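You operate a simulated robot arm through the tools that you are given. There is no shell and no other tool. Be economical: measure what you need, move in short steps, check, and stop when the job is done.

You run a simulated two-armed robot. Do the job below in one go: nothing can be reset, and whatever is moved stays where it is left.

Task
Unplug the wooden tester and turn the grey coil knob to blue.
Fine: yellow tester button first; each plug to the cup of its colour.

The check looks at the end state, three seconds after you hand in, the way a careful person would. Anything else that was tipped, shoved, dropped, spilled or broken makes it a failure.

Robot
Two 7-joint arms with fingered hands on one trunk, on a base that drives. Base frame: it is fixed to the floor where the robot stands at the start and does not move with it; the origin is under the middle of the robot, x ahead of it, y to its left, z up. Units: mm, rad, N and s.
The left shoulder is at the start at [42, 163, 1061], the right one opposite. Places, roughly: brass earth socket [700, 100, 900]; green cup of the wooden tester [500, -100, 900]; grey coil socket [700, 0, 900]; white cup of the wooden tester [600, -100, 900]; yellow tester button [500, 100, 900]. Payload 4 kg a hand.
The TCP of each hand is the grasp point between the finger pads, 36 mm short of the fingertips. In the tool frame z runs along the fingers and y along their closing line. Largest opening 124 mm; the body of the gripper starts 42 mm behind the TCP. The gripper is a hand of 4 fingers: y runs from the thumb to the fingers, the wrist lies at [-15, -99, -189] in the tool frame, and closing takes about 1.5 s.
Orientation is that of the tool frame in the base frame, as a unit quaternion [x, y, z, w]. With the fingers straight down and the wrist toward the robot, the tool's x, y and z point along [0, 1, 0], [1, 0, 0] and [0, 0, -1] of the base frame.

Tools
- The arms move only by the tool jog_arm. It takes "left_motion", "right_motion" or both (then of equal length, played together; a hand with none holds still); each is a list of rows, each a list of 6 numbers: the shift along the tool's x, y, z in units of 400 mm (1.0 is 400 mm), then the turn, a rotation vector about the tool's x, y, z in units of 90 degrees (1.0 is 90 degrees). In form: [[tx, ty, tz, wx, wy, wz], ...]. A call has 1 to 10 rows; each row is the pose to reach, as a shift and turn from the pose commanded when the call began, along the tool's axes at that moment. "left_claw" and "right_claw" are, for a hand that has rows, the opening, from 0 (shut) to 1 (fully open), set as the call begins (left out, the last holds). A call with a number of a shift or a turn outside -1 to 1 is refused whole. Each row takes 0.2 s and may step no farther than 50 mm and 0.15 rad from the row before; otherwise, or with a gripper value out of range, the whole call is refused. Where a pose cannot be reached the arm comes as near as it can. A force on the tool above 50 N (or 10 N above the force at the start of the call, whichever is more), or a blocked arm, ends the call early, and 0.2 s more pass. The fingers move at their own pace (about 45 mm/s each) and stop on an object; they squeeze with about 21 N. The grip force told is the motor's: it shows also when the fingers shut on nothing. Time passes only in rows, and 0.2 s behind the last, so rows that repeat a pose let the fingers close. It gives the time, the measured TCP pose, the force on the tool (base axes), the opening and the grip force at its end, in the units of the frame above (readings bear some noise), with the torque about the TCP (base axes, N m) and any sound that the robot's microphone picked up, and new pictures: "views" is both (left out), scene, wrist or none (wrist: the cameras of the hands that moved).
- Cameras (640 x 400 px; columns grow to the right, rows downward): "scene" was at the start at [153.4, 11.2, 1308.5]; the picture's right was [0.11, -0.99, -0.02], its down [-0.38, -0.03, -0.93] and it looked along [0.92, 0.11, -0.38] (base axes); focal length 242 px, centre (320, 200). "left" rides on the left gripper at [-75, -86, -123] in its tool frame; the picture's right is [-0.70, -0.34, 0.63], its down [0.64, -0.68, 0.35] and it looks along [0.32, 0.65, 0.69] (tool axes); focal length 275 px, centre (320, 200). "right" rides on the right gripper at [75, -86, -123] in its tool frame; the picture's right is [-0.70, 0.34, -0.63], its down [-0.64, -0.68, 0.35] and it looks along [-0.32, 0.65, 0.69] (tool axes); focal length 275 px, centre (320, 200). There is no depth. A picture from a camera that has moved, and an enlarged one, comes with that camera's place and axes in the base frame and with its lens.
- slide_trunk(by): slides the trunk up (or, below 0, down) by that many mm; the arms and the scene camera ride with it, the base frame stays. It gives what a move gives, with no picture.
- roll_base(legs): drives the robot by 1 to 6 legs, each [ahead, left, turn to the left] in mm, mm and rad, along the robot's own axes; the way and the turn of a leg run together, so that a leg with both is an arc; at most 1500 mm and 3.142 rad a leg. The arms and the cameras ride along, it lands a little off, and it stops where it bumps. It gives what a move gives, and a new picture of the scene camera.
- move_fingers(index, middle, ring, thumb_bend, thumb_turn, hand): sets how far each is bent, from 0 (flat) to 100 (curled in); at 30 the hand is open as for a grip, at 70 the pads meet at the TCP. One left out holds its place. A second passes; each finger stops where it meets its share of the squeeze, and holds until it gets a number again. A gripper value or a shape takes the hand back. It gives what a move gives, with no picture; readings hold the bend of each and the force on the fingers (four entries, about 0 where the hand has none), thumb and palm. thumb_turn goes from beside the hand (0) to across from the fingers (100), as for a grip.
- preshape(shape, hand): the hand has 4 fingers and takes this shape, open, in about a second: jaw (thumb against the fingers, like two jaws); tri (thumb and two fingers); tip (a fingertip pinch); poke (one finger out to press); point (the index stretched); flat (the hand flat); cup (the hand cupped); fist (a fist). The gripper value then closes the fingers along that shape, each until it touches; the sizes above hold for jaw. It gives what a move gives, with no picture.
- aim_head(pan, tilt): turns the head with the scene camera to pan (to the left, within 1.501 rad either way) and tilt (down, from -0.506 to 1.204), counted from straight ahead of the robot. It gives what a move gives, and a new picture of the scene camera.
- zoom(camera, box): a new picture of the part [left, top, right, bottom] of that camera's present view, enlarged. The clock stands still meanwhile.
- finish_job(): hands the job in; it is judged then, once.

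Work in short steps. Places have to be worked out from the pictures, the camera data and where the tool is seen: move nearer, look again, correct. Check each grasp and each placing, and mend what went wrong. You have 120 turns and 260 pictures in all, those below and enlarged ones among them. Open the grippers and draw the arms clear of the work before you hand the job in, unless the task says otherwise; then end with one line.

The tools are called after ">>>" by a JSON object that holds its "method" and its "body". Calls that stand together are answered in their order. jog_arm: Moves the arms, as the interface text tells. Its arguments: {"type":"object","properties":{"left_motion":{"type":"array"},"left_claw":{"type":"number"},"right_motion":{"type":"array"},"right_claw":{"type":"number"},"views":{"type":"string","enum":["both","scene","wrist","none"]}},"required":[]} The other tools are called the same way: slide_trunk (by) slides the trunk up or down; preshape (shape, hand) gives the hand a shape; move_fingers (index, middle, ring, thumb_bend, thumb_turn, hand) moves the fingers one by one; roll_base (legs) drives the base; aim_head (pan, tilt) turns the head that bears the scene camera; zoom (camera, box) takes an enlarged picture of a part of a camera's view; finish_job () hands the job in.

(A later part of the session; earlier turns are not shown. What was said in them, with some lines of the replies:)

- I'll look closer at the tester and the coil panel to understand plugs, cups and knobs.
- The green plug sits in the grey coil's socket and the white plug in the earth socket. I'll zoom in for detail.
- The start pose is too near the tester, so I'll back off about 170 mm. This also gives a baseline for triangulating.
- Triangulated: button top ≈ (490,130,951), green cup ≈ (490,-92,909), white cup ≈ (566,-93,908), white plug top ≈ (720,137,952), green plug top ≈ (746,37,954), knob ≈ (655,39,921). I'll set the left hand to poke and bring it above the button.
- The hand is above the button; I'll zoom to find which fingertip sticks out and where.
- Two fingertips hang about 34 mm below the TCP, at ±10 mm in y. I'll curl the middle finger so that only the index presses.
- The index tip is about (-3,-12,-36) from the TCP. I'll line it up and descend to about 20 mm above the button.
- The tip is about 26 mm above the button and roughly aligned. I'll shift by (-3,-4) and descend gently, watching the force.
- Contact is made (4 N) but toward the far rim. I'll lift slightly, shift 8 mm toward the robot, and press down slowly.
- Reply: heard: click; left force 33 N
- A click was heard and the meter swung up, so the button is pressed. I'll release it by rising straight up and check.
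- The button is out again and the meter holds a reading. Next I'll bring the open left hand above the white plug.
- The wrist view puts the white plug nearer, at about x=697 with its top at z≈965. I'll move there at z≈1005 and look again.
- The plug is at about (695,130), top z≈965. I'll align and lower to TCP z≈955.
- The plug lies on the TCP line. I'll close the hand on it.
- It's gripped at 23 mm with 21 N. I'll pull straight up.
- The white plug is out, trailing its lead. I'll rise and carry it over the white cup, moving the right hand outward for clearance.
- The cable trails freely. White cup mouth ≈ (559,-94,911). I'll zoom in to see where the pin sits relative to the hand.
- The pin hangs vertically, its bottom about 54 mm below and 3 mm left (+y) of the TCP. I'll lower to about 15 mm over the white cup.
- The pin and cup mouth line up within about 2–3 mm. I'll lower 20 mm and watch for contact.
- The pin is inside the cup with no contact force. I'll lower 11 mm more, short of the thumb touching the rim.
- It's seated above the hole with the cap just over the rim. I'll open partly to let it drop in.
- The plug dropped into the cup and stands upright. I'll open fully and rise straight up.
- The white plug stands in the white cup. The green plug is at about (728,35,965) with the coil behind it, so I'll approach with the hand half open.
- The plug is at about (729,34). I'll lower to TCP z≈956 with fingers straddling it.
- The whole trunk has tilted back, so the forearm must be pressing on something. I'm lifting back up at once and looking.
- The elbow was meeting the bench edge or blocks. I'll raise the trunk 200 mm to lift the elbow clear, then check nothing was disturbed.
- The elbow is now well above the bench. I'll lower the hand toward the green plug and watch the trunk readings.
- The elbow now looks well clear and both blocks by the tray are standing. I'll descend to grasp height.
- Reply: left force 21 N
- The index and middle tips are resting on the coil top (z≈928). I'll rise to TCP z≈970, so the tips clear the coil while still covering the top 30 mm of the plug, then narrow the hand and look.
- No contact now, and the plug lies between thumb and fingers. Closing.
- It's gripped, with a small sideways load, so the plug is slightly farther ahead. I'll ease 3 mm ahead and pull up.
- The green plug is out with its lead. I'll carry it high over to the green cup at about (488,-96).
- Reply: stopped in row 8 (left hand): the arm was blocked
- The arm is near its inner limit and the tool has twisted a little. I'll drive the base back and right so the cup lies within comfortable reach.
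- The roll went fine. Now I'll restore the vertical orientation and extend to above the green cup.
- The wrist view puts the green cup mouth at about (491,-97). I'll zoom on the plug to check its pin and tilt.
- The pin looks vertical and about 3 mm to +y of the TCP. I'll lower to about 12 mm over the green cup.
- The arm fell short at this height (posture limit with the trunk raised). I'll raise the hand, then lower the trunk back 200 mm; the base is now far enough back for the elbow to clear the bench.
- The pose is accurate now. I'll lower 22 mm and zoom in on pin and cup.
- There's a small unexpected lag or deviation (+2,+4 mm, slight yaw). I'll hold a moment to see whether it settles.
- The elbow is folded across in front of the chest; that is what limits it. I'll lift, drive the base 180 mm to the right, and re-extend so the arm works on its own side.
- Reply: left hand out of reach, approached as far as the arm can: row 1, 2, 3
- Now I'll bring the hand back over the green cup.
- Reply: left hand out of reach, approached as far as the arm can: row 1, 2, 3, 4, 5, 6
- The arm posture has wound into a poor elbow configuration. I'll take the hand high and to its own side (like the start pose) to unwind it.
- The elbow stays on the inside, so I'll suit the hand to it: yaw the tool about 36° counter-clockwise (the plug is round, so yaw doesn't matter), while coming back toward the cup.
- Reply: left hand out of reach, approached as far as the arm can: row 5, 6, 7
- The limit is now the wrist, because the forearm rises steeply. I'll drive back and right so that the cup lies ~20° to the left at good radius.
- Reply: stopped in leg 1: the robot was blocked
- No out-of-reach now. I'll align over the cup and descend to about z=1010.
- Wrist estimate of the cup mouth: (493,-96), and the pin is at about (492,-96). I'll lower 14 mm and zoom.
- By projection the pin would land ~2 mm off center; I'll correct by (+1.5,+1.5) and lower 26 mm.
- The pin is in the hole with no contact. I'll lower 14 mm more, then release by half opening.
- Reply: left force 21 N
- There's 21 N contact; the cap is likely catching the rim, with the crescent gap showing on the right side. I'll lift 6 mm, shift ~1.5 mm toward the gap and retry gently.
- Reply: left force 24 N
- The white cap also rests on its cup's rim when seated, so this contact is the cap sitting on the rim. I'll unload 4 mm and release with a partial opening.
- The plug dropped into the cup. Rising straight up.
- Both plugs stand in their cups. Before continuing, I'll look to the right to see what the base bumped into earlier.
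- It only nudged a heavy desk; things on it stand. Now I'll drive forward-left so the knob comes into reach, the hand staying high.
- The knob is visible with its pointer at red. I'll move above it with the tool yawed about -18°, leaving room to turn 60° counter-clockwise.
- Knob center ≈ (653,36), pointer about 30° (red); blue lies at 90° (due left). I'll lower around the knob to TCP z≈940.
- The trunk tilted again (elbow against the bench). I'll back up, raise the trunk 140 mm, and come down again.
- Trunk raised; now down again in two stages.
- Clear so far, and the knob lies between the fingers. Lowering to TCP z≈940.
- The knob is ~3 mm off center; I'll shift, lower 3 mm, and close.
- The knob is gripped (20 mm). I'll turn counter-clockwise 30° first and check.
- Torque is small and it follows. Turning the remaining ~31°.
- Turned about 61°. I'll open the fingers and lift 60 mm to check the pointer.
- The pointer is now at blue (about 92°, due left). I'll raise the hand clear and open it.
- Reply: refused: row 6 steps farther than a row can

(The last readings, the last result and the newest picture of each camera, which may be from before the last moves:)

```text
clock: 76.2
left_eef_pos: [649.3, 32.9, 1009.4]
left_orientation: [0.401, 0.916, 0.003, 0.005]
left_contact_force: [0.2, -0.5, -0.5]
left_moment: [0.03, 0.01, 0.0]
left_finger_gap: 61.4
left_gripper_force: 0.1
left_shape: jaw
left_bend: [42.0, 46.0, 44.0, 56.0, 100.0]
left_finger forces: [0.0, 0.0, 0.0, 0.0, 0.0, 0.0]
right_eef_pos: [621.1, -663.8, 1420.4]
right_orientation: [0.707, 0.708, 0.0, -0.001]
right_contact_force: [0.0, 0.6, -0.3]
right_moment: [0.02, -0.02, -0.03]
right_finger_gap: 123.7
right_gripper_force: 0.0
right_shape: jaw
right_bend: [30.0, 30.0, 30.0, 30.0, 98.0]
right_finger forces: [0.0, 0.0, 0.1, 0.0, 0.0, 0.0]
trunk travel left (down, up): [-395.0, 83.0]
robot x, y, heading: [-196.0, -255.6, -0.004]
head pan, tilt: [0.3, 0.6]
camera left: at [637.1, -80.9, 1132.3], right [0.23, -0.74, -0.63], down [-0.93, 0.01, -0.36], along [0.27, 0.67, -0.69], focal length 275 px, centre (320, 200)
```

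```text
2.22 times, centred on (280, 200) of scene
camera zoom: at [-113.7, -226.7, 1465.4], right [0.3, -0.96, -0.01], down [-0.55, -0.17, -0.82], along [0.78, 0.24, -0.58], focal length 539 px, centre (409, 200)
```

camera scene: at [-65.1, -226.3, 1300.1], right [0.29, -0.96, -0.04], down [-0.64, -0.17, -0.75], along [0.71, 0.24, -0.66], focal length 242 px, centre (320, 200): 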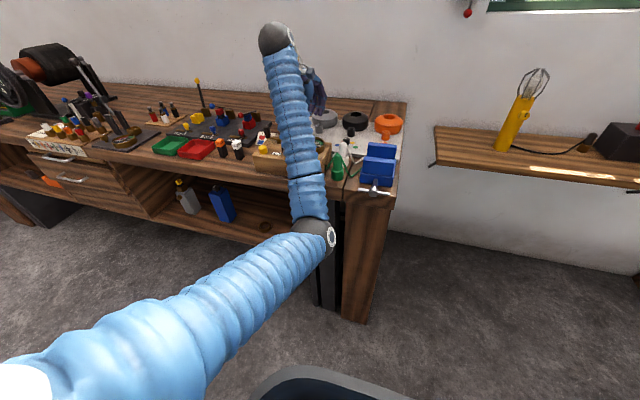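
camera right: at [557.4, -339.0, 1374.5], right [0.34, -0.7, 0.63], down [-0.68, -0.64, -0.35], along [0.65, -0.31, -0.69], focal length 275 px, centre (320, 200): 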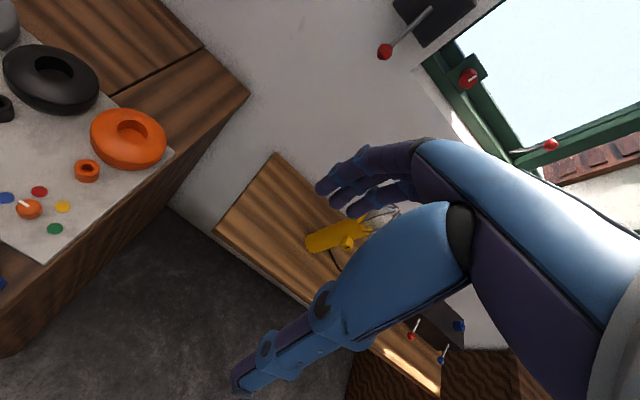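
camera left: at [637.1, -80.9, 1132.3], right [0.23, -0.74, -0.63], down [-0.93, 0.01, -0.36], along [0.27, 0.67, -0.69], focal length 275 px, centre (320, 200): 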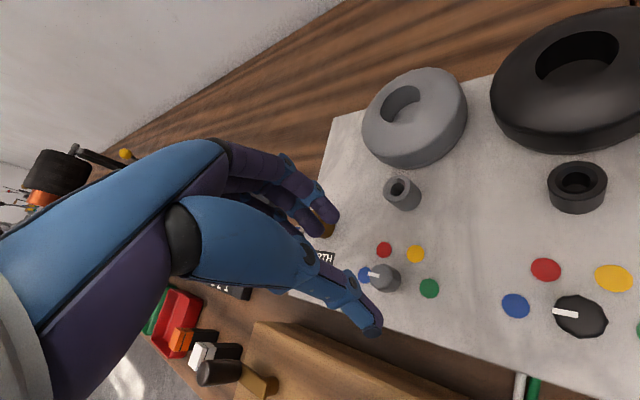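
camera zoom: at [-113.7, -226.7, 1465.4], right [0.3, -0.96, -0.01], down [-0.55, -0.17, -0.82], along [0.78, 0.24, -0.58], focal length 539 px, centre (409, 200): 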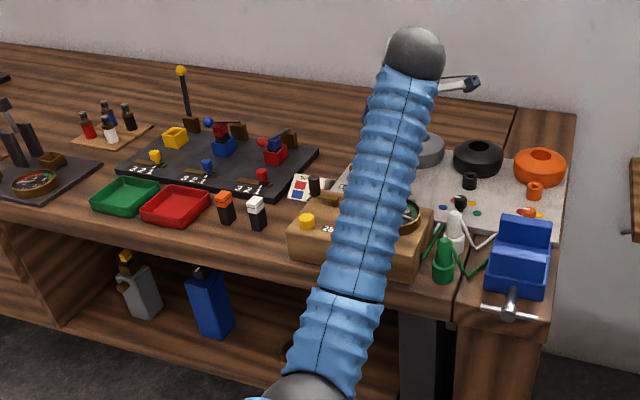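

Everything else stands as before. That retreat was refused for step size, so I'll redo it with a straight rise.

>>> {"method": "jog_arm", "body": {"left_motion": [[0, 0, -0.1, 0, 0, 0], [0, 0, -0.2, 0, 0, 0], [0, 0, -0.3, 0, 0, 0], [0, 0, -0.4, 0, 0, 0], [0, 0, -0.5, 0, 0, 0], [0, 0, -0.6, 0, 0, 0]], "left_claw": 1, "views": "none"}}

>>> {"method": "roll_base", "body": {"legs": [[-110, 60, 0]]}}

>>> {"method": "zoom", "body": {"camera": "left", "box": [0, 0, 640, 400]}}

>>> {"method": "zoom", "body": {"camera": "scene", "box": [180, 90, 440, 270]}}

```text
clock: 77.6
left_eef_pos: [645.8, 33.8, 1248.4]
left_orientation: [0.401, 0.916, 0.002, 0.005]
left_contact_force: [-0.5, 0.3, 0.1]
left_moment: [0.01, 0.02, 0.0]
left_finger_gap: 123.7
left_gripper_force: 0.1
left_shape: jaw
left_bend: [30.0, 30.0, 30.0, 30.0, 98.0]
left_finger forces: [0.0, 0.0, 0.0, 0.1, 0.0, 0.0]
right_eef_pos: [621.0, -664.1, 1420.8]
right_orientation: [0.707, 0.708, 0.0, -0.001]
right_contact_force: [0.2, -0.3, 0.5]
right_moment: [0.05, 0.03, 0.02]
right_finger_gap: 123.7
right_gripper_force: 0.0
right_shape: jaw
right_bend: [30.0, 30.0, 30.0, 30.0, 98.0]
right_finger forces: [0.0, 0.0, 0.0, 0.0, 0.1, 0.0]
trunk travel left (down, up): [-395.0, 83.0]
robot x, y, heading: [-195.8, -247.3, -0.005]
head pan, tilt: [0.3, 0.6]
```

```text
clock: 78.9
left_eef_pos: [535.9, 94.3, 1249.0]
left_orientation: [0.401, 0.916, 0.002, 0.005]
left_contact_force: [0.0, -0.1, -0.7]
left_moment: [0.0, 0.01, 0.01]
left_finger_gap: 123.6
left_gripper_force: 0.0
left_shape: jaw
left_bend: [30.0, 30.0, 30.0, 30.0, 98.0]
left_finger forces: [0.0, 0.0, 0.0, 0.1, 0.0, 0.1]
right_eef_pos: [512.5, -601.7, 1419.4]
right_orientation: [0.706, 0.708, -0.001, 0.001]
right_contact_force: [0.5, 0.9, 1.4]
right_moment: [0.02, 0.03, -0.01]
right_finger_gap: 123.9
right_gripper_force: 0.0
right_shape: jaw
right_bend: [30.0, 30.0, 30.0, 30.0, 98.0]
right_finger forces: [0.0, 0.1, 0.0, 0.0, 0.1, 0.0]
trunk travel left (down, up): [-395.0, 83.0]
robot x, y, heading: [-309.9, -192.1, -0.002]
head pan, tilt: [0.3, 0.6]
camera scene: at [-223.9, -165.5, 1465.2], right [0.3, -0.96, -0.01], down [-0.55, -0.17, -0.82], along [0.78, 0.24, -0.58], focal length 242 px, centre (320, 200)
```

scene: 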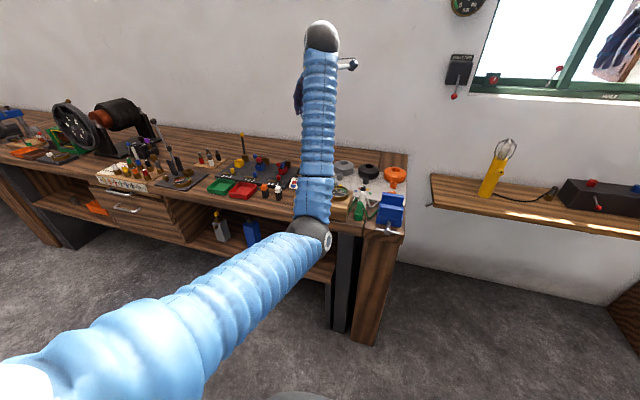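

```text
1.00 times, centred on (320, 200) of left (not enlarged: the box is as wide or as high as the picture)
camera zoom: at [523.7, -18.6, 1371.3], right [0.23, -0.74, -0.63], down [-0.93, 0.01, -0.36], along [0.27, 0.67, -0.69], focal length 275 px, centre (320, 200)
```

zoom: 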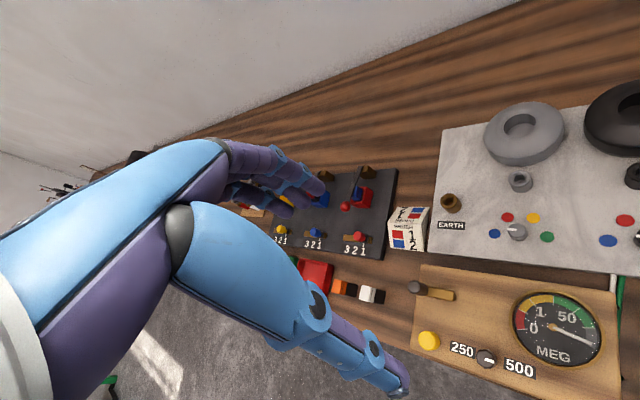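

```text
2.22 times, centred on (310, 180) of scene
camera zoom: at [-223.9, -165.5, 1465.2], right [0.3, -0.96, -0.01], down [-0.55, -0.17, -0.82], along [0.78, 0.24, -0.58], focal length 539 px, centre (342, 244)
```

zoom: 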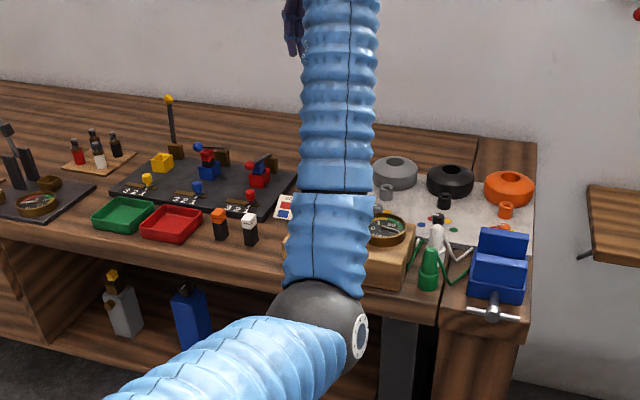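

The plugs stand in their cups, the knob points to blue, nothing else looks disturbed, and the arms are clear. I'm handing in.

>>> {"method": "finish_job", "body": {}}

```text
The job is handed in.
```

I pressed the yellow tester button first (it clicked and the meter moved). I then unplugged both leads, put the white plug in the white cup and the green plug in the green cup, and turned the grey coil knob from red to blue. Along the way the base bumped the desk behind it, a half-open finger pressed on the grey coil, and the left elbow pressed on the bench twice. The last pictures show nothing else on the bench tipped or moved, and the things on the desk were still standing when I looked.
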